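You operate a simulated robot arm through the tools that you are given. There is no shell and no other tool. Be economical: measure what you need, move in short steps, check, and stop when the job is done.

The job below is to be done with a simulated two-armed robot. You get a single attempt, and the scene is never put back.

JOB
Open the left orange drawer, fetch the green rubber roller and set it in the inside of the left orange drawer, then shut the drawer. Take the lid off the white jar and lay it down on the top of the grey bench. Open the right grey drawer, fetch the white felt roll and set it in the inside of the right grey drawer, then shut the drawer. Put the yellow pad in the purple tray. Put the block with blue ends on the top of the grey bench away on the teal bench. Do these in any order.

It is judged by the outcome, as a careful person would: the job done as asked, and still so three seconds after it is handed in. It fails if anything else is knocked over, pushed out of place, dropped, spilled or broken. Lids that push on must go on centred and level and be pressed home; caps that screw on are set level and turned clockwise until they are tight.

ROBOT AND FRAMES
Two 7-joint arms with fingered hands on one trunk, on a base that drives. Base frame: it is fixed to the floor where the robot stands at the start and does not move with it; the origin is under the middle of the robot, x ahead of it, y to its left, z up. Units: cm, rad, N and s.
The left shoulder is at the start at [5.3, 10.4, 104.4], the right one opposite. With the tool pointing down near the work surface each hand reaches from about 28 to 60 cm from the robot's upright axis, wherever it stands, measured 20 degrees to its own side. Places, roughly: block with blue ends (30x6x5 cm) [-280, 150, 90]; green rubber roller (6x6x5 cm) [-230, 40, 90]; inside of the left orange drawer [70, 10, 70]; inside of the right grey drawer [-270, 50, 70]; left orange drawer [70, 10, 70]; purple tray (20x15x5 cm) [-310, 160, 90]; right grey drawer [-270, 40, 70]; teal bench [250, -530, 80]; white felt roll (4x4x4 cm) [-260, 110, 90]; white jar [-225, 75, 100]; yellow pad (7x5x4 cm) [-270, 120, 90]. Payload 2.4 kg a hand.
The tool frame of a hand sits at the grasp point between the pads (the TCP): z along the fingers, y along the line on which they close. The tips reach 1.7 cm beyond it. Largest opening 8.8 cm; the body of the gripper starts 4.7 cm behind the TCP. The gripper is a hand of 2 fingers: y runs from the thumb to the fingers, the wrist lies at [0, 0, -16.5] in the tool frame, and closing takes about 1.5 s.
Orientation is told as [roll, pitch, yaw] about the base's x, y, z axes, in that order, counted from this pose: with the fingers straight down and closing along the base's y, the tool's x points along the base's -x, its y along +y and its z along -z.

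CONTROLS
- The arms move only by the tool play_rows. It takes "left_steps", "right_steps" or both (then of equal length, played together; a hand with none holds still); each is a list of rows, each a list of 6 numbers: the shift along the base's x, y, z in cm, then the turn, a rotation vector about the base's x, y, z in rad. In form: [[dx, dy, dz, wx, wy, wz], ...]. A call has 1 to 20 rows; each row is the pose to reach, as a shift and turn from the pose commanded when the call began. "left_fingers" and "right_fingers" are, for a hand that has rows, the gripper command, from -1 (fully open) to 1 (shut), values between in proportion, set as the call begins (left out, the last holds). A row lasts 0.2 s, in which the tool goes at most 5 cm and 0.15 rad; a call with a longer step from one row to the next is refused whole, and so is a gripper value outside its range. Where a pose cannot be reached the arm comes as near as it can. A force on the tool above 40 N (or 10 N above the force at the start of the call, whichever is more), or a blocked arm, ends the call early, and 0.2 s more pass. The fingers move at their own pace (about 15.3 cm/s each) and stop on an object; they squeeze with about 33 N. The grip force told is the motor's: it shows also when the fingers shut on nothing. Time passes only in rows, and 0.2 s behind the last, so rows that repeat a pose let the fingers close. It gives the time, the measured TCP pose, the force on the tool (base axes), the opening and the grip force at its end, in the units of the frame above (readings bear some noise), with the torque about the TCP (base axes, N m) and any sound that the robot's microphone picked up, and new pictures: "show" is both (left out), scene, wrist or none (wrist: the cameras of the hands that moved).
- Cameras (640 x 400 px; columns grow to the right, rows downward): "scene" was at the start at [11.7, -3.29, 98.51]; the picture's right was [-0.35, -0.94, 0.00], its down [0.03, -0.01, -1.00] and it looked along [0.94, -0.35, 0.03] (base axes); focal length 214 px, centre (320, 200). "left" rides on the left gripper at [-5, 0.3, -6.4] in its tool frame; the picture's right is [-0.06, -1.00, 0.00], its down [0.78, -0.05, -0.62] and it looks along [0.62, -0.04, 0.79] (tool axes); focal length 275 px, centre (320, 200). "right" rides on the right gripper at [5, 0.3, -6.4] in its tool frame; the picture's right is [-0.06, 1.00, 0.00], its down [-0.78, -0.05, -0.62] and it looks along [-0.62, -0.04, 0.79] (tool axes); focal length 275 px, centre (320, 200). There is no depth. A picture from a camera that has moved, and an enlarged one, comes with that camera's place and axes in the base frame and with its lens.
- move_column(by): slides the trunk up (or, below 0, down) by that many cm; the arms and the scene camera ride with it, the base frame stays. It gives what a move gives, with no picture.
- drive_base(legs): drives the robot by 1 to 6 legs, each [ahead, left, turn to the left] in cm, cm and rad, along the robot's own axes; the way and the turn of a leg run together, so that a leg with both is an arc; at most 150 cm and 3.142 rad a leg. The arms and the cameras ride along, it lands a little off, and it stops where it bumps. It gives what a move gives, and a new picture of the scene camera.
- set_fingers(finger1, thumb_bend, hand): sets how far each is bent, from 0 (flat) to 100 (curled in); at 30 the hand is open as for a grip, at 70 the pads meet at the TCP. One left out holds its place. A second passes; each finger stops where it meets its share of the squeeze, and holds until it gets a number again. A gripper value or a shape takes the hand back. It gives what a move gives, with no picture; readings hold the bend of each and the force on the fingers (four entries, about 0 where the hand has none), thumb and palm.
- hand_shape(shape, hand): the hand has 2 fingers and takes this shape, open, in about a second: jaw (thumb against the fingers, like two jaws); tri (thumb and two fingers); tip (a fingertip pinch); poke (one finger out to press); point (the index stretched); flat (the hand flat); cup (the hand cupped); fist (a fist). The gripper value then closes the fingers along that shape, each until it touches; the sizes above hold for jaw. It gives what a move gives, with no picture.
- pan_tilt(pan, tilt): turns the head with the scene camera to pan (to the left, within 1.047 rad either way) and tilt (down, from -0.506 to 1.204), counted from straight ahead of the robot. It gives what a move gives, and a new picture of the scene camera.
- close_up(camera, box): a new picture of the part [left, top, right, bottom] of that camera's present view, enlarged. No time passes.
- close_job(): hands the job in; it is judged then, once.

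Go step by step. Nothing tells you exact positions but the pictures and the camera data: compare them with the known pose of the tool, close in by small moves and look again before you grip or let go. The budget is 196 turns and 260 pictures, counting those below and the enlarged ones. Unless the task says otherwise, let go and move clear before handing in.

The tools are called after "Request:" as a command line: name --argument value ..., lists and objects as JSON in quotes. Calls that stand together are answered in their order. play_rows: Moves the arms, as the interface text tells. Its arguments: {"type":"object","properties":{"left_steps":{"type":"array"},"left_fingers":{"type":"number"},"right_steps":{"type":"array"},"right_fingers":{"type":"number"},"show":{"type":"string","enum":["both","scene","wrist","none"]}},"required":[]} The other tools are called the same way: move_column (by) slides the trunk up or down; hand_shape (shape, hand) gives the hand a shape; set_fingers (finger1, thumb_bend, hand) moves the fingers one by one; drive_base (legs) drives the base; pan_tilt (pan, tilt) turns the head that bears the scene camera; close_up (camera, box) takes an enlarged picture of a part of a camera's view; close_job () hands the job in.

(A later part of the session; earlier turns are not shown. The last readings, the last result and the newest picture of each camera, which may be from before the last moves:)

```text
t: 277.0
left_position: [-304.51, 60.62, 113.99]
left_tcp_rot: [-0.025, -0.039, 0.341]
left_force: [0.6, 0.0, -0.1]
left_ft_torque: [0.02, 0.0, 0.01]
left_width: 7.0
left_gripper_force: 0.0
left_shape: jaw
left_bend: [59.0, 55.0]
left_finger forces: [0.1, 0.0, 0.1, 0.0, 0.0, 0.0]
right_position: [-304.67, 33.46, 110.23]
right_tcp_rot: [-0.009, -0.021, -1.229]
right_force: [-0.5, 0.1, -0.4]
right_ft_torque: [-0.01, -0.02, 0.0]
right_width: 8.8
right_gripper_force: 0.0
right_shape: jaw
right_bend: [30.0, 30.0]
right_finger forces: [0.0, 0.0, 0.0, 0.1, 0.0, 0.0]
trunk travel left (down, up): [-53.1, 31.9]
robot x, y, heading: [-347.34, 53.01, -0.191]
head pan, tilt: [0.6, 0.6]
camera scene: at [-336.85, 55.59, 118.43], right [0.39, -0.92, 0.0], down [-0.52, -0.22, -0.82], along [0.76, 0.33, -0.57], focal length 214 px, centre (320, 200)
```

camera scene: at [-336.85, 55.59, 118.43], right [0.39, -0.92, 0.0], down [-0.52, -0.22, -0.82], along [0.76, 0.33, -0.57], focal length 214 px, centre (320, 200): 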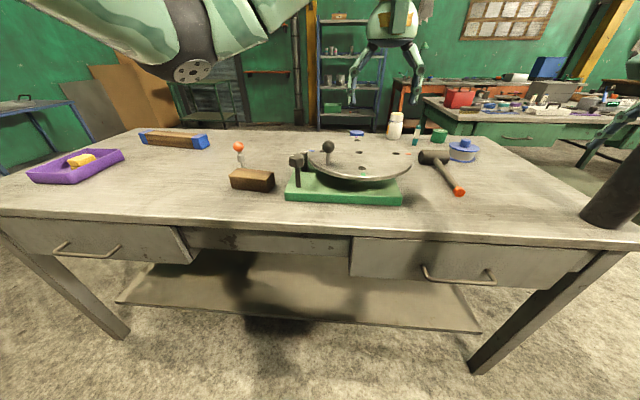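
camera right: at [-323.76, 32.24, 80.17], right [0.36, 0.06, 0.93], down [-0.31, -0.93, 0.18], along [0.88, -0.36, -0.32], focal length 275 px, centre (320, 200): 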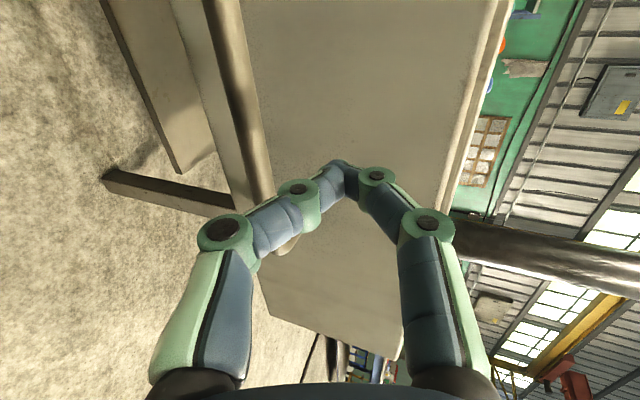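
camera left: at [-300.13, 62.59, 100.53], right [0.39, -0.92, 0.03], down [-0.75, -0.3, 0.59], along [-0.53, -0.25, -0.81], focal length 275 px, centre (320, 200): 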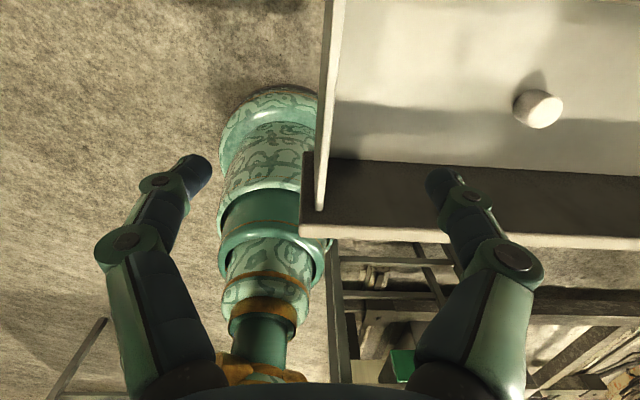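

All is in order, and the grey drawer is closed. I retrace my route around the tray end back to the near side of the bench.

Request:
pan_tilt --pan 0 --tilt 0.8

Request:
drive_base --legs '[[-33, 50, 0], [0, 0, 0.59], [6, 70, 0], [0, 0, -1.549], [0, 80, 0], [-2, 78, 0]]'

```text
t: 278.0
left_position: [-304.48, 60.45, 113.98]
left_tcp_rot: [-0.024, -0.038, 0.343]
left_force: [-0.2, -0.2, 0.4]
left_ft_torque: [0.0, -0.01, 0.01]
left_width: 7.05
left_gripper_force: 0.0
left_shape: jaw
left_bend: [59.0, 55.0]
left_finger forces: [0.0, 0.0, 0.1, 0.0, 0.1, 0.0]
right_position: [-304.59, 33.42, 110.27]
right_tcp_rot: [-0.007, -0.021, -1.228]
right_force: [-1.1, -0.3, 0.6]
right_ft_torque: [-0.01, 0.0, -0.01]
right_width: 8.79
right_gripper_force: 0.1
right_shape: jaw
right_bend: [30.0, 30.0]
right_finger forces: [0.0, 0.0, 0.0, 0.1, 0.1, 0.0]
trunk travel left (down, up): [-53.1, 31.9]
robot x, y, heading: [-347.56, 52.8, -0.194]
head pan, tilt: [0.0, 0.799]
camera scene: at [-337.05, 50.56, 116.75], right [-0.19, -0.98, 0.0], down [-0.7, 0.14, -0.7], along [0.68, -0.13, -0.72], focal length 214 px, centre (320, 200)
```

scene: 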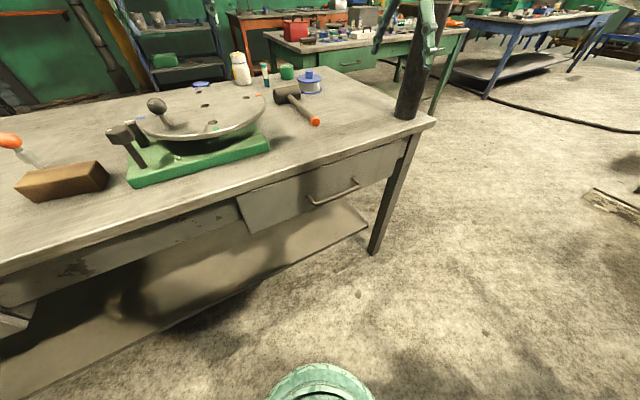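

```text
t: 297.9
left_position: [-219.38, 205.92, 113.96]
left_tcp_rot: [-0.023, -0.038, -0.641]
left_force: [-0.7, 0.3, -0.1]
left_ft_torque: [-0.01, 0.0, 0.02]
left_width: 7.03
left_gripper_force: 0.1
left_shape: jaw
left_bend: [59.0, 55.0]
left_finger forces: [0.0, 0.1, 0.1, 0.0, 0.1, 0.0]
right_position: [-242.06, 190.94, 110.24]
right_tcp_rot: [-0.009, -0.021, -2.211]
right_force: [-0.2, 0.1, 0.0]
right_ft_torque: [0.02, 0.02, -0.03]
right_width: 8.81
right_gripper_force: 0.1
right_shape: jaw
right_bend: [30.0, 30.0]
right_finger forces: [0.1, 0.0, 0.0, 0.0, 0.1, 0.0]
trunk travel left (down, up): [-53.1, 31.9]
robot x, y, heading: [-249.62, 237.87, -1.181]
head pan, tilt: [0.0, 0.799]
camera scene: at [-245.56, 227.38, 116.75], right [-0.92, -0.38, 0.0], down [-0.28, 0.66, -0.7], along [0.27, -0.64, -0.72], focal length 214 px, centre (320, 200)
```

scene: 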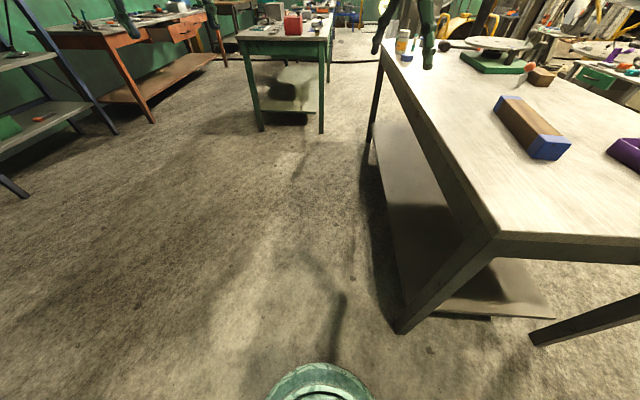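

I continue around the corner to face the block from the near side.

Request:
drive_base --legs '[[0, 45, 0], [85, 0, 0], [0, 0, -1.569], [40, 0, 0]]'

```text
t: 310.6
left_position: [-241.16, 127.91, 113.88]
left_tcp_rot: [-0.025, -0.038, -2.173]
left_force: [0.6, 0.5, 0.4]
left_ft_torque: [-0.02, -0.01, 0.02]
left_width: 7.05
left_gripper_force: 0.1
left_shape: jaw
left_bend: [59.0, 55.0]
left_finger forces: [0.1, 0.0, 0.1, 0.0, 0.0, 0.0]
right_position: [-256.92, 150.18, 110.26]
right_tcp_rot: [-0.01, -0.023, 2.543]
right_force: [-0.1, 0.1, -0.7]
right_ft_torque: [0.02, 0.01, -0.01]
right_width: 8.77
right_gripper_force: 0.1
right_shape: jaw
right_bend: [30.0, 30.0]
right_finger forces: [0.0, 0.0, 0.1, 0.1, 0.1, 0.0]
trunk travel left (down, up): [-53.1, 31.9]
robot x, y, heading: [-210.43, 159.23, -2.709]
head pan, tilt: [0.0, 0.799]
camera scene: at [-220.59, 154.68, 116.74], right [-0.42, 0.91, 0.0], down [0.65, 0.3, -0.7], along [-0.63, -0.29, -0.72], focal length 214 px, centre (320, 200)
```

scene: 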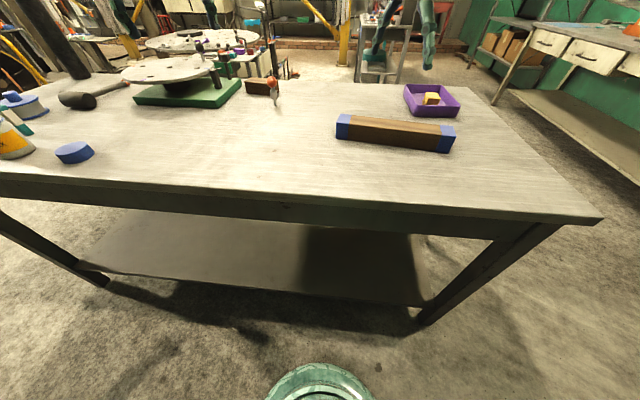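

The block centre is at about (-273.5, 150), lying along (-0.13, 0.99). I move closer, lower the trunk, and bring the right hand over it, closing across its width.

Request:
drive_base --legs '[[15, -6, 0]]'

Request:
move_column --by -11

Request:
play_rows --right_steps '[[0, 0, 0, 0, 0, -0.14], [0, 0, 0, 0, 0, -0.28], [0, 0, 0, 0, 0, -0.42], [0, 0, 0, 0, 0, -0.56], [0, 0, 0, 0, 0, -0.7], [0, 0, 0, 0, 0, -0.843]]' --show "both"

```text
t: 312.1
left_position: [-257.78, 126.93, 113.92]
left_tcp_rot: [-0.024, -0.038, -2.175]
left_force: [-0.3, -0.1, -0.5]
left_ft_torque: [0.01, 0.02, 0.02]
left_width: 7.03
left_gripper_force: 0.0
left_shape: jaw
left_bend: [59.0, 55.0]
left_finger forces: [0.0, 0.0, 0.0, 0.0, 0.0, 0.0]
right_position: [-273.24, 149.11, 110.23]
right_tcp_rot: [-0.01, -0.019, 2.541]
right_force: [0.3, -0.1, 0.3]
right_ft_torque: [0.0, -0.01, -0.02]
right_width: 8.78
right_gripper_force: 0.1
right_shape: jaw
right_bend: [30.0, 30.0]
right_finger forces: [0.0, 0.0, 0.1, 0.0, 0.0, 0.0]
trunk travel left (down, up): [-53.1, 31.9]
robot x, y, heading: [-227.44, 158.29, -2.71]
head pan, tilt: [0.0, 0.799]
camera scene: at [-237.13, 153.8, 116.74], right [-0.42, 0.91, 0.0], down [0.65, 0.3, -0.7], along [-0.63, -0.29, -0.72], focal length 214 px, centre (320, 200)
```

scene: 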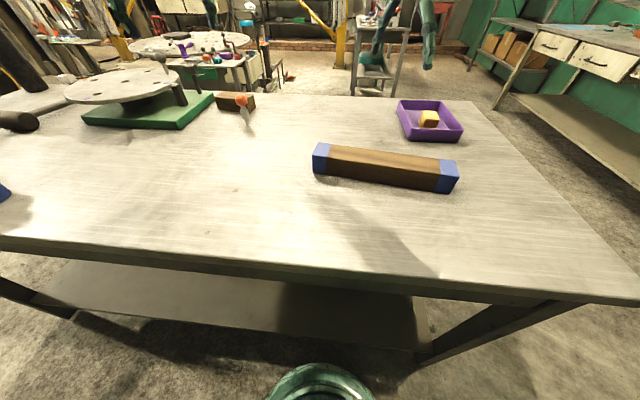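

```text
t: 313.5
left_position: [-257.57, 126.92, 103.1]
left_tcp_rot: [-0.025, -0.038, -2.175]
left_force: [0.3, 0.5, -0.2]
left_ft_torque: [-0.03, -0.01, 0.02]
left_width: 7.05
left_gripper_force: 0.1
left_shape: jaw
left_bend: [59.0, 55.0]
left_finger forces: [0.0, 0.0, 0.0, 0.0, 0.0, 0.1]
right_position: [-273.31, 149.15, 99.17]
right_tcp_rot: [-0.008, -0.02, 2.541]
right_force: [0.2, 0.5, -0.3]
right_ft_torque: [0.02, -0.02, -0.02]
right_width: 8.79
right_gripper_force: 0.1
right_shape: jaw
right_bend: [30.0, 30.0]
right_finger forces: [0.0, 0.0, 0.1, 0.0, 0.0, 0.1]
trunk travel left (down, up): [-42.1, 42.9]
robot x, y, heading: [-227.4, 158.17, -2.711]
head pan, tilt: [0.0, 0.799]
```

```text
t: 314.9
left_position: [-257.55, 127.09, 103.07]
left_tcp_rot: [-0.024, -0.038, -2.176]
left_force: [0.1, -0.5, 0.0]
left_ft_torque: [0.05, -0.03, -0.01]
left_width: 7.04
left_gripper_force: 0.1
left_shape: jaw
left_bend: [59.0, 55.0]
left_finger forces: [0.0, 0.1, 0.0, 0.1, 0.1, 0.0]
right_position: [-273.29, 148.99, 99.24]
right_tcp_rot: [-0.008, -0.021, 1.696]
right_force: [0.2, 0.3, -0.5]
right_ft_torque: [0.0, 0.02, -0.03]
right_width: 8.8
right_gripper_force: 0.1
right_shape: jaw
right_bend: [30.0, 30.0]
right_finger forces: [0.0, 0.0, 0.1, 0.0, 0.0, 0.0]
trunk travel left (down, up): [-42.1, 42.9]
robot x, y, heading: [-227.08, 158.75, -2.713]
head pan, tilt: [0.0, 0.799]
camera scene: at [-237.22, 153.72, 105.68], right [-0.42, 0.91, 0.0], down [0.65, 0.3, -0.7], along [-0.63, -0.29, -0.72], focal length 214 px, centre (320, 200)
camera right: at [-273.13, 144.06, 105.55], right [-1.0, -0.06, -0.01], down [-0.05, 0.77, 0.64], along [-0.03, 0.63, -0.77], focal length 275 px, centre (320, 200)
```

scene: 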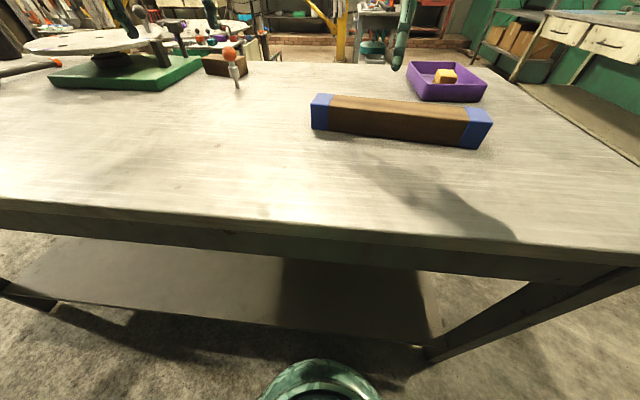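
right: 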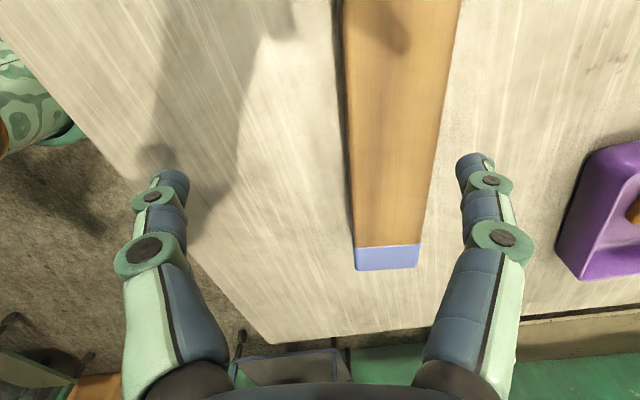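

The wrist camera puts the block about 4 cm farther. I shift and look again before descending.

Request:
play_rows --right_steps '[[-1.5, 0.2, 0, 0, 0, 0], [-3, 0.4, 0, 0, 0, 0], [-4.1, 0.5, -1.5, 0, 0, 0], [-4.1, 0.5, -3, 0, 0, 0], [-4.1, 0.5, -3, 0, 0, 0]]' --show "wrist"

```text
t: 316.1
left_position: [-257.63, 127.06, 103.1]
left_tcp_rot: [-0.023, -0.039, -2.175]
left_force: [0.9, 0.3, -0.9]
left_ft_torque: [-0.01, 0.01, 0.0]
left_width: 7.03
left_gripper_force: 0.1
left_shape: jaw
left_bend: [59.0, 55.0]
left_finger forces: [0.0, 0.0, 0.0, 0.1, 0.0, 0.0]
right_position: [-277.35, 149.66, 96.15]
right_tcp_rot: [-0.009, -0.022, 1.697]
right_force: [1.0, 0.0, -0.2]
right_ft_torque: [-0.01, -0.06, -0.01]
right_width: 8.8
right_gripper_force: 0.1
right_shape: jaw
right_bend: [30.0, 30.0]
right_finger forces: [0.1, 0.0, 0.1, 0.1, 0.0, 0.1]
trunk travel left (down, up): [-42.1, 42.9]
robot x, y, heading: [-227.05, 158.8, -2.71]
head pan, tilt: [0.0, 0.799]
camera right: at [-277.27, 144.62, 102.54], right [-1.0, -0.06, -0.01], down [-0.05, 0.77, 0.64], along [-0.03, 0.63, -0.77], focal length 275 px, centre (320, 200)
```

right: 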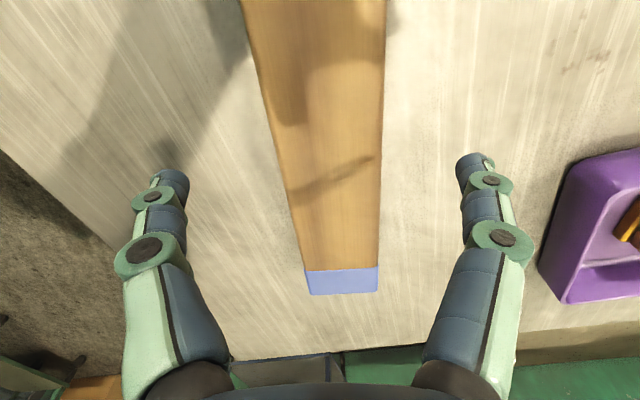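

The block is now centred between the fingers. I align slightly, descend, and grip.

Request:
play_rows --right_steps '[[-0.1, 0, -2, 0, 0, 0.05], [-0.1, 0, -4, 0, 0, 0.1], [-0.1, 0, -6, 0, 0, 0.1], [-0.1, 0, -7.8, 0, 0, 0.1], [-0.1, 0, -7.8, 0, 0, 0.1]]' --show "none"

Request:
play_rows --right_steps '[[0, 0, 0, 0, 0, 0], [0, 0, 0, 0, 0, 0], [0, 0, 0, 0, 0, 0], [0, 0, 0, 0, 0, 0], [0, 0, 0, 0, 0, 0], [0, 0, 0, 0, 0, 0]]' --right_fingers 1 --show "wrist"

```text
t: 317.3
left_position: [-257.46, 127.07, 103.06]
left_tcp_rot: [-0.025, -0.038, -2.175]
left_force: [0.3, 0.3, 0.6]
left_ft_torque: [-0.01, -0.02, -0.02]
left_width: 7.03
left_gripper_force: 0.0
left_shape: jaw
left_bend: [59.0, 55.0]
left_finger forces: [0.1, 0.0, 0.0, 0.0, 0.1, 0.1]
right_position: [-277.43, 149.67, 88.46]
right_tcp_rot: [-0.01, -0.02, 1.797]
right_force: [-0.3, 0.3, 0.0]
right_ft_torque: [-0.01, -0.01, 0.03]
right_width: 8.79
right_gripper_force: 0.1
right_shape: jaw
right_bend: [30.0, 30.0]
right_finger forces: [0.0, 0.0, 0.0, 0.1, 0.0, 0.0]
trunk travel left (down, up): [-42.1, 42.9]
robot x, y, heading: [-227.23, 158.59, -2.709]
head pan, tilt: [0.0, 0.799]
```

```text
t: 318.7
left_position: [-257.58, 127.06, 102.88]
left_tcp_rot: [-0.024, -0.039, -2.174]
left_force: [-0.4, -0.4, -0.4]
left_ft_torque: [0.02, 0.0, 0.0]
left_width: 7.04
left_gripper_force: 0.0
left_shape: jaw
left_bend: [59.0, 55.0]
left_finger forces: [0.0, 0.0, 0.1, 0.1, 0.0, 0.0]
right_position: [-277.44, 149.69, 88.37]
right_tcp_rot: [-0.01, -0.022, 1.798]
right_force: [0.8, -0.4, 0.2]
right_ft_torque: [-0.03, 0.03, -0.05]
right_width: 5.13
right_gripper_force: 32.7
right_shape: jaw
right_bend: [72.0, 72.0]
right_finger forces: [26.2, 0.0, 0.1, 0.0, 26.6, 0.0]
trunk travel left (down, up): [-42.1, 42.9]
robot x, y, heading: [-227.29, 158.35, -2.71]
head pan, tilt: [0.0, 0.799]
camera right: at [-276.88, 144.64, 94.71], right [-0.99, -0.16, -0.01], down [-0.13, 0.76, 0.64], along [-0.1, 0.63, -0.77], focal length 275 px, centre (320, 200)
```

right: 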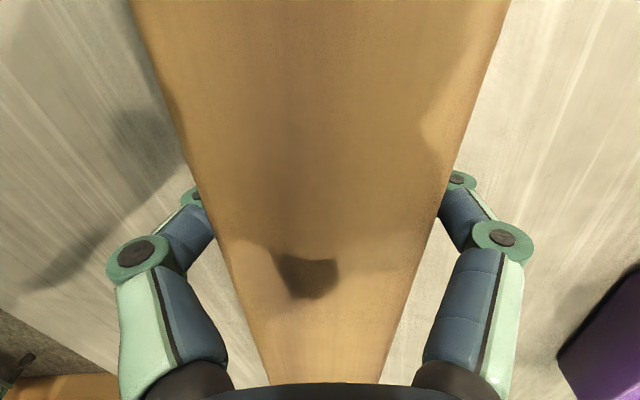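

The block is gripped. I lift a little to check balance, then raise the trunk.

Request:
play_rows --right_steps '[[0, 0, 1.5, 0, 0, 0], [0, 0, 3, 0, 0, 0], [0, 0, 5, 0, 0, 0]]' --show "scene"

Request:
move_column --by 14

```text
t: 319.5
left_position: [-257.61, 127.05, 103.09]
left_tcp_rot: [-0.025, -0.038, -2.176]
left_force: [0.1, -0.3, -0.2]
left_ft_torque: [-0.02, -0.01, -0.03]
left_width: 7.0
left_gripper_force: 0.1
left_shape: jaw
left_bend: [59.0, 55.0]
left_finger forces: [0.0, 0.0, 0.0, 0.0, 0.1, 0.0]
right_position: [-277.55, 149.82, 93.63]
right_tcp_rot: [-0.01, -0.022, 1.797]
right_force: [-0.1, 0.3, -4.5]
right_ft_torque: [0.0, 0.01, 0.01]
right_width: 5.19
right_gripper_force: 33.1
right_shape: jaw
right_bend: [72.0, 72.0]
right_finger forces: [26.4, 0.1, 0.0, 0.1, 26.3, 0.0]
trunk travel left (down, up): [-42.1, 42.9]
robot x, y, heading: [-227.42, 158.53, -2.712]
head pan, tilt: [0.0, 0.799]
camera scene: at [-237.25, 153.72, 105.68], right [-0.42, 0.91, 0.0], down [0.65, 0.3, -0.7], along [-0.63, -0.29, -0.72], focal length 214 px, centre (320, 200)
```

scene: 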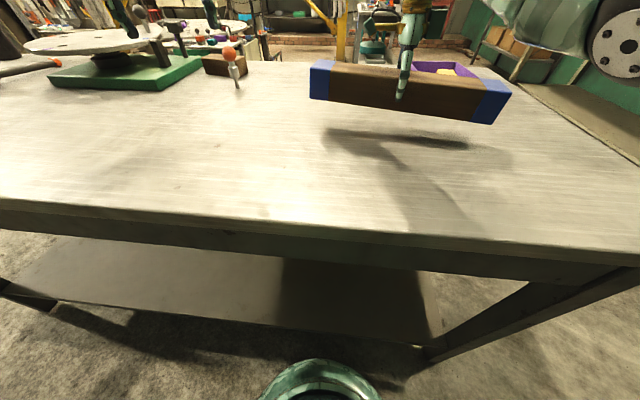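

```text
t: 321.2
left_position: [-257.61, 126.94, 117.02]
left_tcp_rot: [-0.027, -0.04, -2.174]
left_force: [0.5, 0.3, -0.4]
left_ft_torque: [-0.01, 0.0, 0.02]
left_width: 7.05
left_gripper_force: 0.0
left_shape: jaw
left_bend: [59.0, 55.0]
left_finger forces: [0.1, 0.0, 0.0, 0.0, 0.0, 0.1]
right_position: [-277.56, 149.74, 107.42]
right_tcp_rot: [-0.01, -0.022, 1.797]
right_force: [0.2, -0.3, -4.3]
right_ft_torque: [-0.04, -0.01, -0.03]
right_width: 5.14
right_gripper_force: 33.1
right_shape: jaw
right_bend: [72.0, 72.0]
right_finger forces: [26.5, 0.1, 0.0, 0.1, 26.3, 0.0]
trunk travel left (down, up): [-56.1, 28.9]
robot x, y, heading: [-227.17, 158.53, -2.716]
head pan, tilt: [0.0, 0.799]
```

The block is balanced and weighs about 450 g. I back off and raise the right arm higher so the block stays clear of everything when I lower for the roller.

Request:
drive_base --legs '[[-25, 0, 0]]'

Request:
play_rows --right_steps '[[0, 0, 3, 0, 0, 0], [0, 0, 6, 0, 0, 0], [0, 0, 9, 0, 0, 0], [0, 0, 12, 0, 0, 0], [0, 0, 15, 0, 0, 0]]' --show "none"

Request:
drive_base --legs '[[0, 94, 0]]'

```text
t: 323.0
left_position: [-234.59, 137.66, 116.98]
left_tcp_rot: [-0.025, -0.04, -2.177]
left_force: [0.2, 0.9, 0.4]
left_ft_torque: [0.01, -0.02, -0.02]
left_width: 7.03
left_gripper_force: 0.0
left_shape: jaw
left_bend: [59.0, 55.0]
left_finger forces: [0.0, 0.0, 0.1, 0.1, 0.0, 0.1]
right_position: [-254.37, 160.36, 107.54]
right_tcp_rot: [-0.008, -0.021, 1.797]
right_force: [-0.1, 1.0, -4.5]
right_ft_torque: [-0.04, 0.04, 0.0]
right_width: 5.13
right_gripper_force: 32.9
right_shape: jaw
right_bend: [72.0, 72.0]
right_finger forces: [26.3, 0.0, 0.0, 0.1, 26.4, 0.0]
trunk travel left (down, up): [-56.1, 28.9]
robot x, y, heading: [-204.13, 168.56, -2.713]
head pan, tilt: [0.0, 0.799]
camera scene: at [-213.93, 164.45, 119.76], right [-0.42, 0.91, 0.0], down [0.65, 0.3, -0.7], along [-0.63, -0.29, -0.72], focal length 214 px, centre (320, 200)
```

scene: 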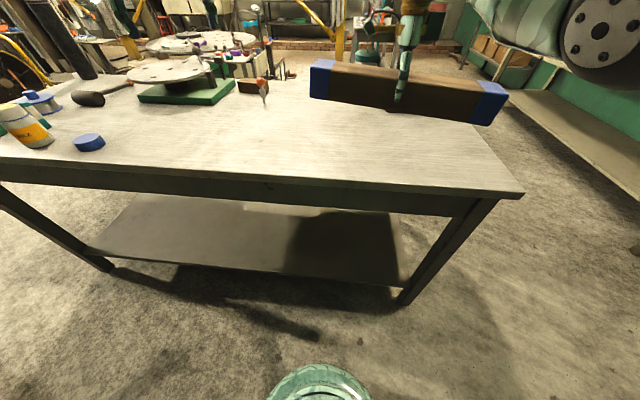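

```text
t: 324.2
left_position: [-234.6, 137.55, 116.96]
left_tcp_rot: [-0.024, -0.037, -2.177]
left_force: [0.9, -0.3, 0.2]
left_ft_torque: [0.01, 0.01, -0.01]
left_width: 7.05
left_gripper_force: 0.1
left_shape: jaw
left_bend: [59.0, 55.0]
left_finger forces: [0.1, 0.0, 0.1, 0.1, 0.0, 0.0]
right_position: [-254.42, 160.42, 122.47]
right_tcp_rot: [-0.011, -0.02, 1.797]
right_force: [-0.8, 0.4, -5.4]
right_ft_torque: [0.03, 0.02, 0.01]
right_width: 5.15
right_gripper_force: 33.1
right_shape: jaw
right_bend: [72.0, 72.0]
right_finger forces: [26.3, 0.1, 0.1, 0.0, 26.2, 0.0]
trunk travel left (down, up): [-56.1, 28.9]
robot x, y, heading: [-204.09, 169.28, -2.71]
head pan, tilt: [0.0, 0.799]
```

```text
t: 329.1
left_position: [-193.68, 52.12, 117.02]
left_tcp_rot: [-0.024, -0.038, -2.153]
left_force: [-0.6, 0.9, 0.3]
left_ft_torque: [0.0, 0.03, 0.0]
left_width: 7.04
left_gripper_force: 0.0
left_shape: jaw
left_bend: [59.0, 55.0]
left_finger forces: [0.0, 0.1, 0.1, 0.0, 0.0, 0.0]
right_position: [-214.17, 74.39, 122.48]
right_tcp_rot: [-0.011, -0.02, 1.821]
right_force: [0.1, 0.7, -3.9]
right_ft_torque: [-0.06, -0.02, -0.01]
right_width: 5.14
right_gripper_force: 33.1
right_shape: jaw
right_bend: [72.0, 72.0]
right_finger forces: [26.3, 0.0, 0.0, 0.0, 26.3, 0.0]
trunk travel left (down, up): [-56.1, 28.9]
robot x, y, heading: [-163.76, 84.48, -2.687]
head pan, tilt: [0.0, 0.799]
camera scene: at [-173.79, 79.51, 119.75], right [-0.44, 0.9, 0.0], down [0.64, 0.31, -0.7], along [-0.63, -0.31, -0.72], focal length 214 px, centre (320, 200)
```

scene: 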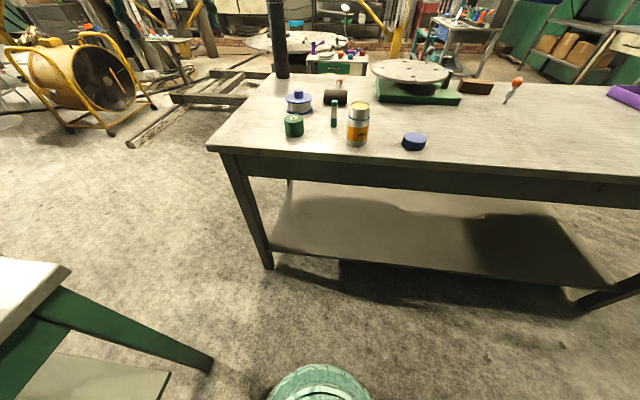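

The roller is at about (-226.8, 44.2). I drive 28 cm forward, lower the trunk, and bring the left hand over it, open and squared.

Request:
drive_base --legs '[[28, 0, 0]]'

Request:
move_column --by -17

Request:
play_rows --left_steps '[[-2, 1.1, 0, 0, 0, -0.134], [-4, 2.2, 0, 0, 0, -0.267], [-6, 3.3, 0, 0, 0, -0.4], [-8, 4.4, 0, 0, 0, -0.534], [-8, 4.4, 0, 0, 0, -0.534]]' --left_fingers -1 --show "both"

```text
t: 331.1
left_position: [-218.6, 39.95, 117.01]
left_tcp_rot: [-0.025, -0.039, -2.15]
left_force: [-0.3, -0.4, 0.6]
left_ft_torque: [0.01, 0.01, -0.01]
left_width: 7.02
left_gripper_force: 0.0
left_shape: jaw
left_bend: [59.0, 55.0]
left_finger forces: [0.1, 0.0, 0.1, 0.0, 0.1, 0.1]
right_position: [-239.14, 62.22, 122.45]
right_tcp_rot: [-0.011, -0.022, 1.82]
right_force: [0.2, -0.4, -3.4]
right_ft_torque: [0.0, 0.05, -0.01]
right_width: 5.14
right_gripper_force: 33.4
right_shape: jaw
right_bend: [72.0, 72.0]
right_finger forces: [26.3, 0.1, 0.0, 0.0, 26.2, 0.0]
trunk travel left (down, up): [-56.1, 28.9]
robot x, y, heading: [-188.88, 72.32, -2.688]
head pan, tilt: [0.0, 0.799]
camera scene: at [-198.77, 67.3, 119.75], right [-0.44, 0.9, 0.0], down [0.64, 0.32, -0.7], along [-0.63, -0.31, -0.72], focal length 214 px, centre (320, 200)
```

scene: 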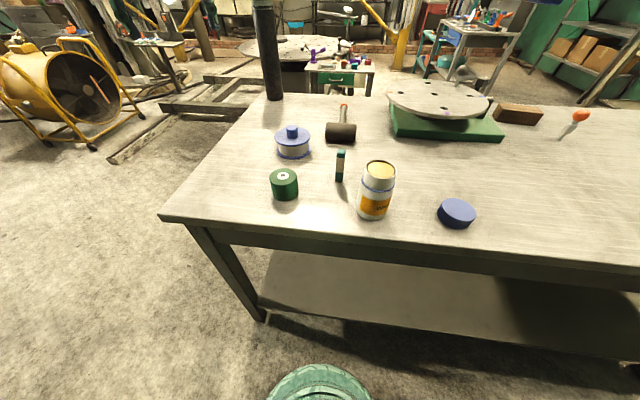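

```text
t: 333.0
left_position: [-218.68, 40.06, 100.16]
left_tcp_rot: [-0.026, -0.04, -2.15]
left_force: [0.1, -0.6, 0.3]
left_ft_torque: [-0.01, 0.02, 0.03]
left_width: 7.03
left_gripper_force: 0.1
left_shape: jaw
left_bend: [59.0, 55.0]
left_finger forces: [0.1, 0.0, 0.1, 0.0, 0.0, 0.1]
right_position: [-239.08, 62.17, 105.46]
right_tcp_rot: [-0.008, -0.022, 1.823]
right_force: [-0.2, -0.7, -4.1]
right_ft_torque: [-0.03, -0.03, -0.02]
right_width: 5.15
right_gripper_force: 33.1
right_shape: jaw
right_bend: [72.0, 72.0]
right_finger forces: [26.3, 0.0, 0.1, 0.1, 26.2, 0.0]
trunk travel left (down, up): [-39.1, 45.9]
robot x, y, heading: [-189.21, 72.23, -2.68]
head pan, tilt: [0.0, 0.799]
```

```text
t: 334.2
left_position: [-226.62, 44.46, 100.13]
left_tcp_rot: [-0.024, -0.039, -2.686]
left_force: [-0.5, -0.3, -0.2]
left_ft_torque: [-0.01, 0.02, 0.05]
left_width: 8.81
left_gripper_force: 0.2
left_shape: jaw
left_bend: [30.0, 30.0]
left_finger forces: [0.0, 0.1, 0.0, 0.0, 0.0, 0.1]
right_position: [-239.08, 62.2, 105.38]
right_tcp_rot: [-0.01, -0.022, 1.82]
right_force: [-0.6, 0.5, -3.7]
right_ft_torque: [-0.01, -0.03, 0.05]
right_width: 5.11
right_gripper_force: 33.2
right_shape: jaw
right_bend: [72.0, 72.0]
right_finger forces: [26.3, 0.0, 0.0, 0.0, 26.3, 0.0]
trunk travel left (down, up): [-39.1, 45.9]
robot x, y, heading: [-188.96, 72.34, -2.687]
head pan, tilt: [0.0, 0.799]
camera scene: at [-198.98, 67.21, 102.66], right [-0.44, 0.9, 0.0], down [0.64, 0.32, -0.7], along [-0.63, -0.31, -0.72], focal length 214 px, centre (320, 200)
camera left: at [-230.65, 41.85, 106.64], right [-0.49, 0.87, 0.03], down [0.71, 0.39, 0.59], along [0.5, 0.31, -0.81], focal length 275 px, centre (320, 200)
```

scene: 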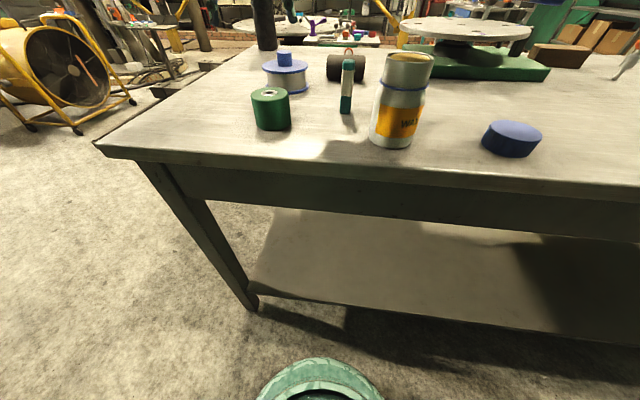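
left: 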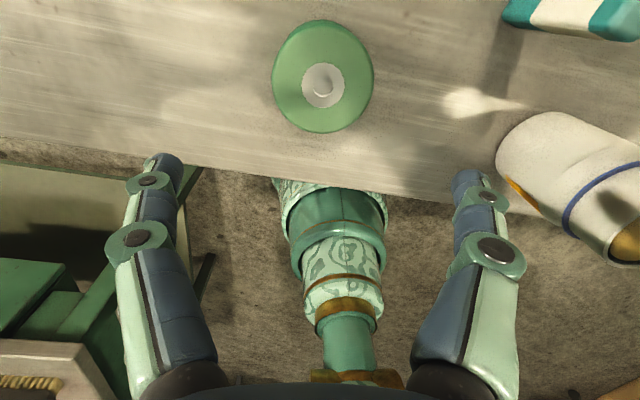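

The roller lies about 0.7 cm farther out than the hand. I correct and descend to grip.

Request:
play_rows --left_steps '[[-0.6, -0.3, -2.5, 0, 0, 0], [-0.6, -0.3, -5, 0, 0, 0], [-0.6, -0.3, -7, 0, 0, 0]]' --show "wrist"

```text
t: 335.0
left_position: [-227.29, 44.11, 93.02]
left_tcp_rot: [-0.023, -0.036, -2.684]
left_force: [0.0, -0.7, -0.4]
left_ft_torque: [-0.01, 0.02, -0.02]
left_width: 8.81
left_gripper_force: 0.1
left_shape: jaw
left_bend: [30.0, 30.0]
left_finger forces: [0.0, 0.0, 0.1, 0.1, 0.0, 0.0]
right_position: [-239.1, 62.26, 105.5]
right_tcp_rot: [-0.011, -0.019, 1.823]
right_force: [0.3, 0.2, -3.8]
right_ft_torque: [-0.01, 0.03, 0.02]
right_width: 5.14
right_gripper_force: 32.9
right_shape: jaw
right_bend: [72.0, 72.0]
right_finger forces: [26.4, 0.1, 0.0, 0.1, 26.1, 0.0]
trunk travel left (down, up): [-39.1, 45.9]
robot x, y, heading: [-188.54, 72.17, -2.684]
head pan, tilt: [0.0, 0.799]
camera left: at [-231.3, 41.6, 99.44], right [-0.49, 0.87, 0.03], down [0.71, 0.39, 0.59], along [0.5, 0.31, -0.81], focal length 275 px, centre (320, 200)
```

left: 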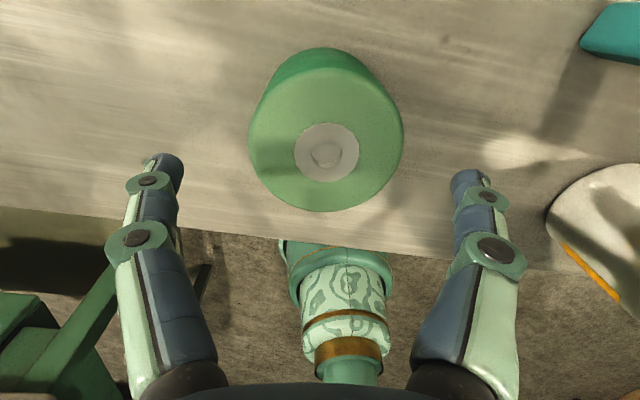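

Well centred. I descend to z ≈ 88.4 and close.

Request:
play_rows --left_steps '[[0, 0, -1.5, 0, 0, 0], [0, 0, -3, 0, 0, 0], [0, 0, -4.6, 0, 0, 0], [0, 0, -4.6, 0, 0, 0]]' --show "none"

Request:
play_rows --left_steps '[[0, 0, 0, 0, 0, 0], [0, 0, 0, 0, 0, 0], [0, 0, 0, 0, 0, 0], [0, 0, 0, 0, 0, 0], [0, 0, 0, 0, 0, 0], [0, 0, 0, 0, 0, 0]]' --left_fingers 1 --show "none"

Request:
play_rows --left_steps '[[0, 0, 2, 0, 0, 0], [0, 0, 4, 0, 0, 0], [0, 0, 7, 0, 0, 0], [0, 0, 10, 0, 0, 0]]' --show "both"

```text
t: 336.0
left_position: [-227.1, 44.26, 88.36]
left_tcp_rot: [-0.024, -0.037, -2.684]
left_force: [-0.3, 0.3, -0.3]
left_ft_torque: [-0.02, -0.02, 0.03]
left_width: 8.77
left_gripper_force: 0.1
left_shape: jaw
left_bend: [30.0, 30.0]
left_finger forces: [0.0, 0.0, 0.0, 0.0, 0.1, 0.1]
right_position: [-239.08, 62.24, 105.48]
right_tcp_rot: [-0.011, -0.02, 1.822]
right_force: [-0.6, -0.7, -4.4]
right_ft_torque: [-0.01, -0.03, -0.02]
right_width: 5.13
right_gripper_force: 33.4
right_shape: jaw
right_bend: [72.0, 72.0]
right_finger forces: [26.3, 0.0, 0.0, 0.1, 26.2, 0.0]
trunk travel left (down, up): [-39.1, 45.9]
robot x, y, heading: [-189.26, 72.16, -2.688]
head pan, tilt: [0.0, 0.799]
```

```text
t: 337.4
left_position: [-227.15, 44.26, 88.37]
left_tcp_rot: [-0.024, -0.037, -2.683]
left_force: [0.6, 0.5, 0.0]
left_ft_torque: [-0.01, -0.01, 0.07]
left_width: 5.38
left_gripper_force: 33.1
left_shape: jaw
left_bend: [72.0, 67.0]
left_finger forces: [26.0, 0.0, 0.0, 0.0, 26.5, 0.0]
right_position: [-239.23, 62.29, 105.45]
right_tcp_rot: [-0.009, -0.021, 1.822]
right_force: [0.2, -0.4, -3.9]
right_ft_torque: [0.02, -0.03, 0.0]
right_width: 5.16
right_gripper_force: 32.8
right_shape: jaw
right_bend: [72.0, 72.0]
right_finger forces: [26.3, 0.1, 0.0, 0.0, 26.2, 0.0]
trunk travel left (down, up): [-39.1, 45.9]
robot x, y, heading: [-189.0, 72.11, -2.684]
head pan, tilt: [0.0, 0.799]
```

```text
t: 338.4
left_position: [-227.14, 44.22, 98.31]
left_tcp_rot: [-0.023, -0.037, -2.685]
left_force: [-0.4, -0.5, -2.1]
left_ft_torque: [0.01, -0.01, 0.02]
left_width: 5.41
left_gripper_force: 33.7
left_shape: jaw
left_bend: [72.0, 67.0]
left_finger forces: [25.8, 0.0, 0.0, 0.0, 25.8, 0.0]
right_position: [-239.02, 62.18, 105.37]
right_tcp_rot: [-0.01, -0.023, 1.821]
right_force: [-0.2, -0.2, -3.7]
right_ft_torque: [0.01, 0.01, 0.0]
right_width: 5.17
right_gripper_force: 33.1
right_shape: jaw
right_bend: [72.0, 72.0]
right_finger forces: [26.3, 0.0, 0.0, 0.0, 26.2, 0.0]
trunk travel left (down, up): [-39.1, 45.9]
robot x, y, heading: [-189.31, 72.16, -2.684]
head pan, tilt: [0.0, 0.799]
camera scene: at [-198.98, 67.2, 102.65], right [-0.44, 0.9, 0.0], down [0.64, 0.32, -0.7], along [-0.63, -0.31, -0.72], focal length 214 px, centre (320, 200)
camera left: at [-231.2, 41.6, 104.91], right [-0.5, 0.87, 0.03], down [0.71, 0.39, 0.59], along [0.5, 0.31, -0.81], focal length 275 px, centre (320, 200)
```

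scene: 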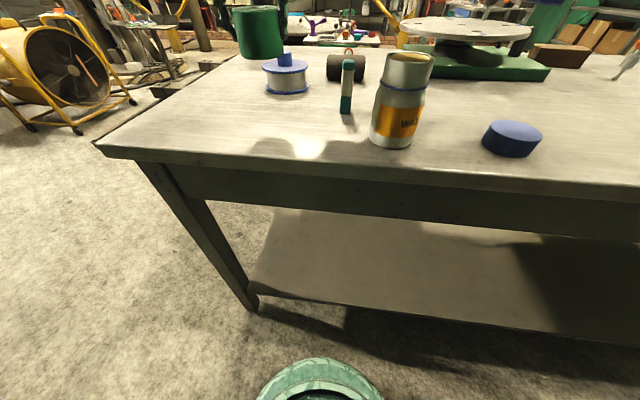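
left: 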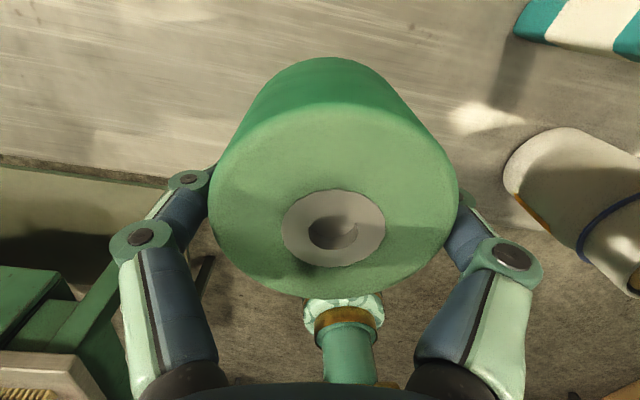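

The roller is held. I raise the trunk and drive back toward the orange bench, with the block in the right hand and the roller in the left.

Request:
move_column --by 22

Request:
pan_tilt --pan 0 --tilt 0.5

Request:
drive_base --legs '[[-45, 0, 0], [0, -18, 0], [0, 0, 2.687], [107, 0, 0]]'

```text
t: 340.7
left_position: [-227.25, 44.11, 120.4]
left_tcp_rot: [-0.024, -0.036, -2.685]
left_force: [-0.2, -0.3, -2.4]
left_ft_torque: [-0.05, 0.01, 0.0]
left_width: 5.39
left_gripper_force: 33.0
left_shape: jaw
left_bend: [72.0, 67.0]
left_finger forces: [25.8, 0.0, 0.1, 0.1, 25.6, 0.1]
right_position: [-239.14, 62.21, 127.4]
right_tcp_rot: [-0.012, -0.02, 1.822]
right_force: [0.5, 0.3, -4.0]
right_ft_torque: [-0.03, -0.04, 0.0]
right_width: 5.13
right_gripper_force: 33.3
right_shape: jaw
right_bend: [72.0, 72.0]
right_finger forces: [26.4, 0.0, 0.0, 0.0, 26.1, 0.1]
trunk travel left (down, up): [-61.1, 23.9]
robot x, y, heading: [-188.7, 72.26, -2.688]
head pan, tilt: [0.0, 0.799]
```

```text
t: 341.5
left_position: [-227.26, 44.03, 120.45]
left_tcp_rot: [-0.024, -0.039, -2.683]
left_force: [-1.0, -0.6, -2.4]
left_ft_torque: [0.02, -0.02, 0.02]
left_width: 5.38
left_gripper_force: 32.8
left_shape: jaw
left_bend: [72.0, 67.0]
left_finger forces: [25.8, 0.1, 0.0, 0.1, 25.6, 0.0]
right_position: [-239.13, 62.16, 127.39]
right_tcp_rot: [-0.01, -0.021, 1.822]
right_force: [-0.2, 0.2, -4.5]
right_ft_torque: [0.0, -0.01, -0.02]
right_width: 5.18
right_gripper_force: 33.1
right_shape: jaw
right_bend: [72.0, 72.0]
right_finger forces: [26.3, 0.0, 0.0, 0.1, 26.2, 0.0]
trunk travel left (down, up): [-61.1, 23.9]
robot x, y, heading: [-189.0, 72.24, -2.686]
head pan, tilt: [0.0, 0.499]
camera scene: at [-199.61, 66.89, 127.36], right [-0.44, 0.9, 0.0], down [0.43, 0.21, -0.88], along [-0.79, -0.39, -0.48], focal length 214 px, centre (320, 200)
```

scene: 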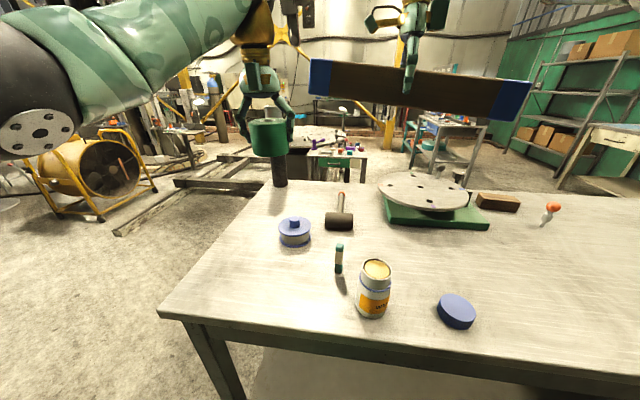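

```text
t: 356.7
left_position: [-1.85, 109.92, 120.45]
left_tcp_rot: [-0.024, -0.039, -0.045]
left_force: [-0.6, 0.3, -2.7]
left_ft_torque: [0.03, 0.0, 0.01]
left_width: 5.34
left_gripper_force: 33.2
left_shape: jaw
left_bend: [73.0, 67.0]
left_finger forces: [25.4, 0.0, 0.0, 0.0, 25.3, 0.0]
right_position: [-0.1, 88.22, 127.42]
right_tcp_rot: [-0.01, -0.021, -1.824]
right_force: [0.4, -0.6, -5.2]
right_ft_torque: [0.02, -0.04, -0.02]
right_width: 5.08
right_gripper_force: 33.0
right_shape: jaw
right_bend: [72.0, 73.0]
right_finger forces: [25.6, 0.1, 0.0, 0.1, 25.3, 0.0]
trunk travel left (down, up): [-61.1, 23.9]
robot x, y, heading: [-48.77, 103.84, -0.043]
head pan, tilt: [0.0, 0.499]
camera scene: at [-37.19, 102.93, 127.36], right [-0.05, -1.0, 0.0], down [-0.48, 0.02, -0.88], along [0.88, -0.04, -0.48], focal length 214 px, centre (320, 200)
```

scene: 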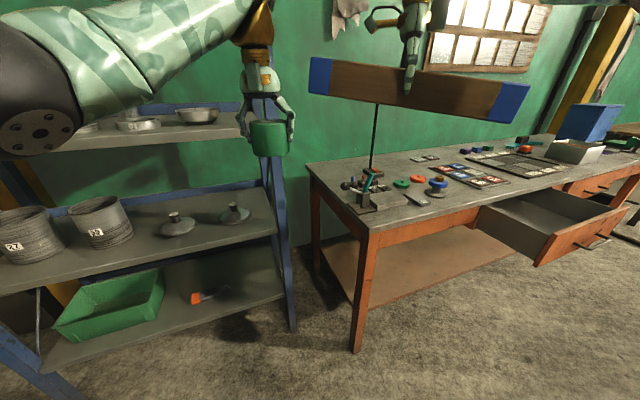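

The path is clear. I turn right, drive along the corridor, and turn to face the open orange drawer.

Request:
drive_base --legs '[[-8, 0, 0], [0, 0, -1.53], [115, 18, 0], [0, 0, 1.887]]'

```text
t: 371.5
left_position: [4.23, 11.31, 120.39]
left_tcp_rot: [-0.024, -0.038, 0.33]
left_force: [-0.4, -0.1, -2.7]
left_ft_torque: [-0.02, -0.02, 0.03]
left_width: 5.26
left_gripper_force: 32.8
left_shape: jaw
left_bend: [74.0, 67.0]
left_finger forces: [25.7, 0.0, 0.1, 0.0, 25.5, 0.1]
right_position: [13.66, -8.13, 127.36]
right_tcp_rot: [-0.011, -0.023, -1.449]
right_force: [-0.5, -0.2, -4.4]
right_ft_torque: [0.0, 0.02, 0.0]
right_width: 4.99
right_gripper_force: 33.1
right_shape: jaw
right_bend: [73.0, 73.0]
right_finger forces: [25.5, 0.0, 0.0, 0.0, 25.4, 0.1]
trunk travel left (down, up): [-61.1, 23.9]
robot x, y, heading: [-37.41, -11.53, 0.329]
head pan, tilt: [0.0, 0.499]
camera scene: at [-26.23, -8.12, 127.36], right [0.32, -0.95, 0.0], down [-0.45, -0.15, -0.88], along [0.83, 0.28, -0.48], focal length 214 px, centre (320, 200)
```

scene: 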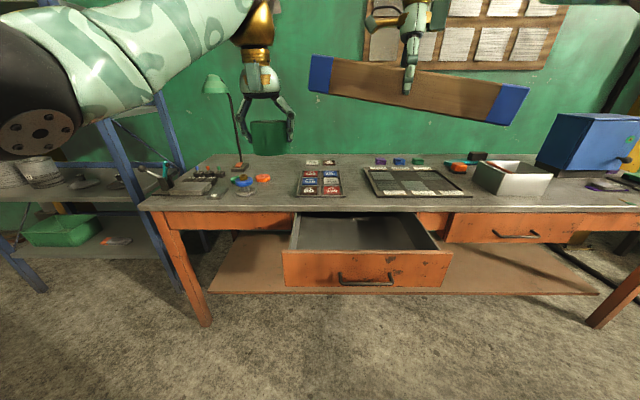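

The open drawer is straight ahead. I shift the block to the right for clearance, then drive so the roller comes over the drawer opening near (36.5, -2.5).

Request:
play_rows --right_steps '[[1, -2.9, 0, 0, 0, 0], [2, -5.7, 0, 0, 0, 0], [3, -8.6, 0, 0, 0, 0], [3.9, -11.4, 0, 0, 0, 0]]' --show "none"

Request:
drive_base --legs '[[20, -23.5, 0]]'

Request:
pan_tilt --pan 0 --tilt 0.9

```text
t: 372.5
left_position: [4.24, 11.24, 120.36]
left_tcp_rot: [-0.024, -0.039, 0.33]
left_force: [0.1, 0.1, -2.7]
left_ft_torque: [0.0, 0.03, 0.0]
left_width: 5.24
left_gripper_force: 32.9
left_shape: jaw
left_bend: [74.0, 67.0]
left_finger forces: [25.6, 0.0, 0.0, 0.0, 25.5, 0.1]
right_position: [17.7, -19.78, 127.38]
right_tcp_rot: [-0.009, -0.021, -1.447]
right_force: [1.0, -0.3, -5.2]
right_ft_torque: [0.03, 0.0, -0.03]
right_width: 4.99
right_gripper_force: 32.8
right_shape: jaw
right_bend: [73.0, 73.0]
right_finger forces: [25.6, 0.0, 0.0, 0.0, 25.5, 0.0]
trunk travel left (down, up): [-61.1, 23.9]
robot x, y, heading: [-37.14, -11.64, 0.327]
head pan, tilt: [0.0, 0.499]
```

```text
t: 374.6
left_position: [31.11, -5.0, 120.46]
left_tcp_rot: [-0.022, -0.036, 0.325]
left_force: [0.5, -0.2, -2.9]
left_ft_torque: [-0.02, 0.01, 0.0]
left_width: 5.24
left_gripper_force: 32.7
left_shape: jaw
left_bend: [74.0, 67.0]
left_finger forces: [25.7, 0.0, 0.0, 0.0, 25.5, 0.1]
right_position: [44.36, -35.99, 127.27]
right_tcp_rot: [-0.012, -0.019, -1.452]
right_force: [0.1, 0.2, -4.8]
right_ft_torque: [0.03, 0.01, -0.02]
right_width: 5.0
right_gripper_force: 32.8
right_shape: jaw
right_bend: [73.0, 73.0]
right_finger forces: [25.8, 0.0, 0.0, 0.0, 25.6, 0.1]
trunk travel left (down, up): [-61.1, 23.9]
robot x, y, heading: [-10.89, -28.15, 0.323]
head pan, tilt: [0.0, 0.499]
camera scene: at [0.53, -24.32, 127.36], right [0.32, -0.95, 0.0], down [-0.45, -0.15, -0.88], along [0.83, 0.28, -0.48], focal length 214 px, centre (320, 200)
```

scene: 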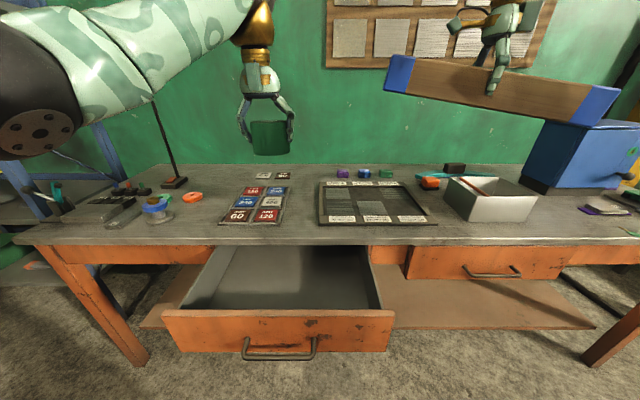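

```text
t: 375.5
left_position: [30.85, -5.04, 120.44]
left_tcp_rot: [-0.023, -0.039, 0.325]
left_force: [-0.2, -0.3, -2.9]
left_ft_torque: [0.0, 0.05, 0.03]
left_width: 5.24
left_gripper_force: 32.8
left_shape: jaw
left_bend: [74.0, 67.0]
left_finger forces: [25.8, 0.1, 0.0, 0.0, 25.7, 0.0]
right_position: [44.31, -36.04, 127.29]
right_tcp_rot: [-0.012, -0.02, -1.452]
right_force: [0.7, -0.4, -4.6]
right_ft_torque: [0.0, 0.02, 0.01]
right_width: 4.99
right_gripper_force: 32.6
right_shape: jaw
right_bend: [73.0, 73.0]
right_finger forces: [25.8, 0.0, 0.1, 0.0, 25.7, 0.0]
trunk travel left (down, up): [-61.1, 23.9]
robot x, y, heading: [-10.79, -27.93, 0.324]
head pan, tilt: [0.0, 0.901]
camera scene: at [-1.0, -24.77, 123.98], right [0.32, -0.95, 0.0], down [-0.74, -0.25, -0.62], along [0.59, 0.2, -0.78], focal length 214 px, centre (320, 200)
```

scene: 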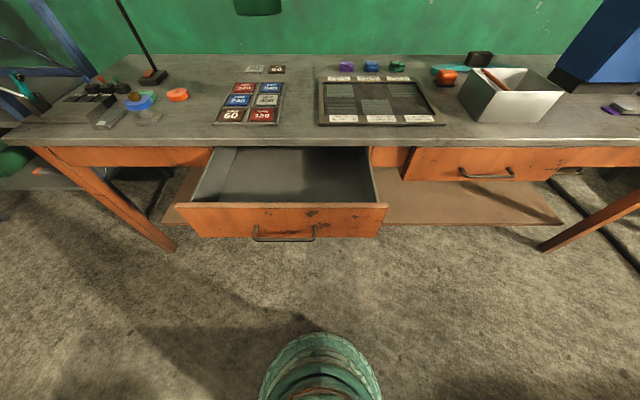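

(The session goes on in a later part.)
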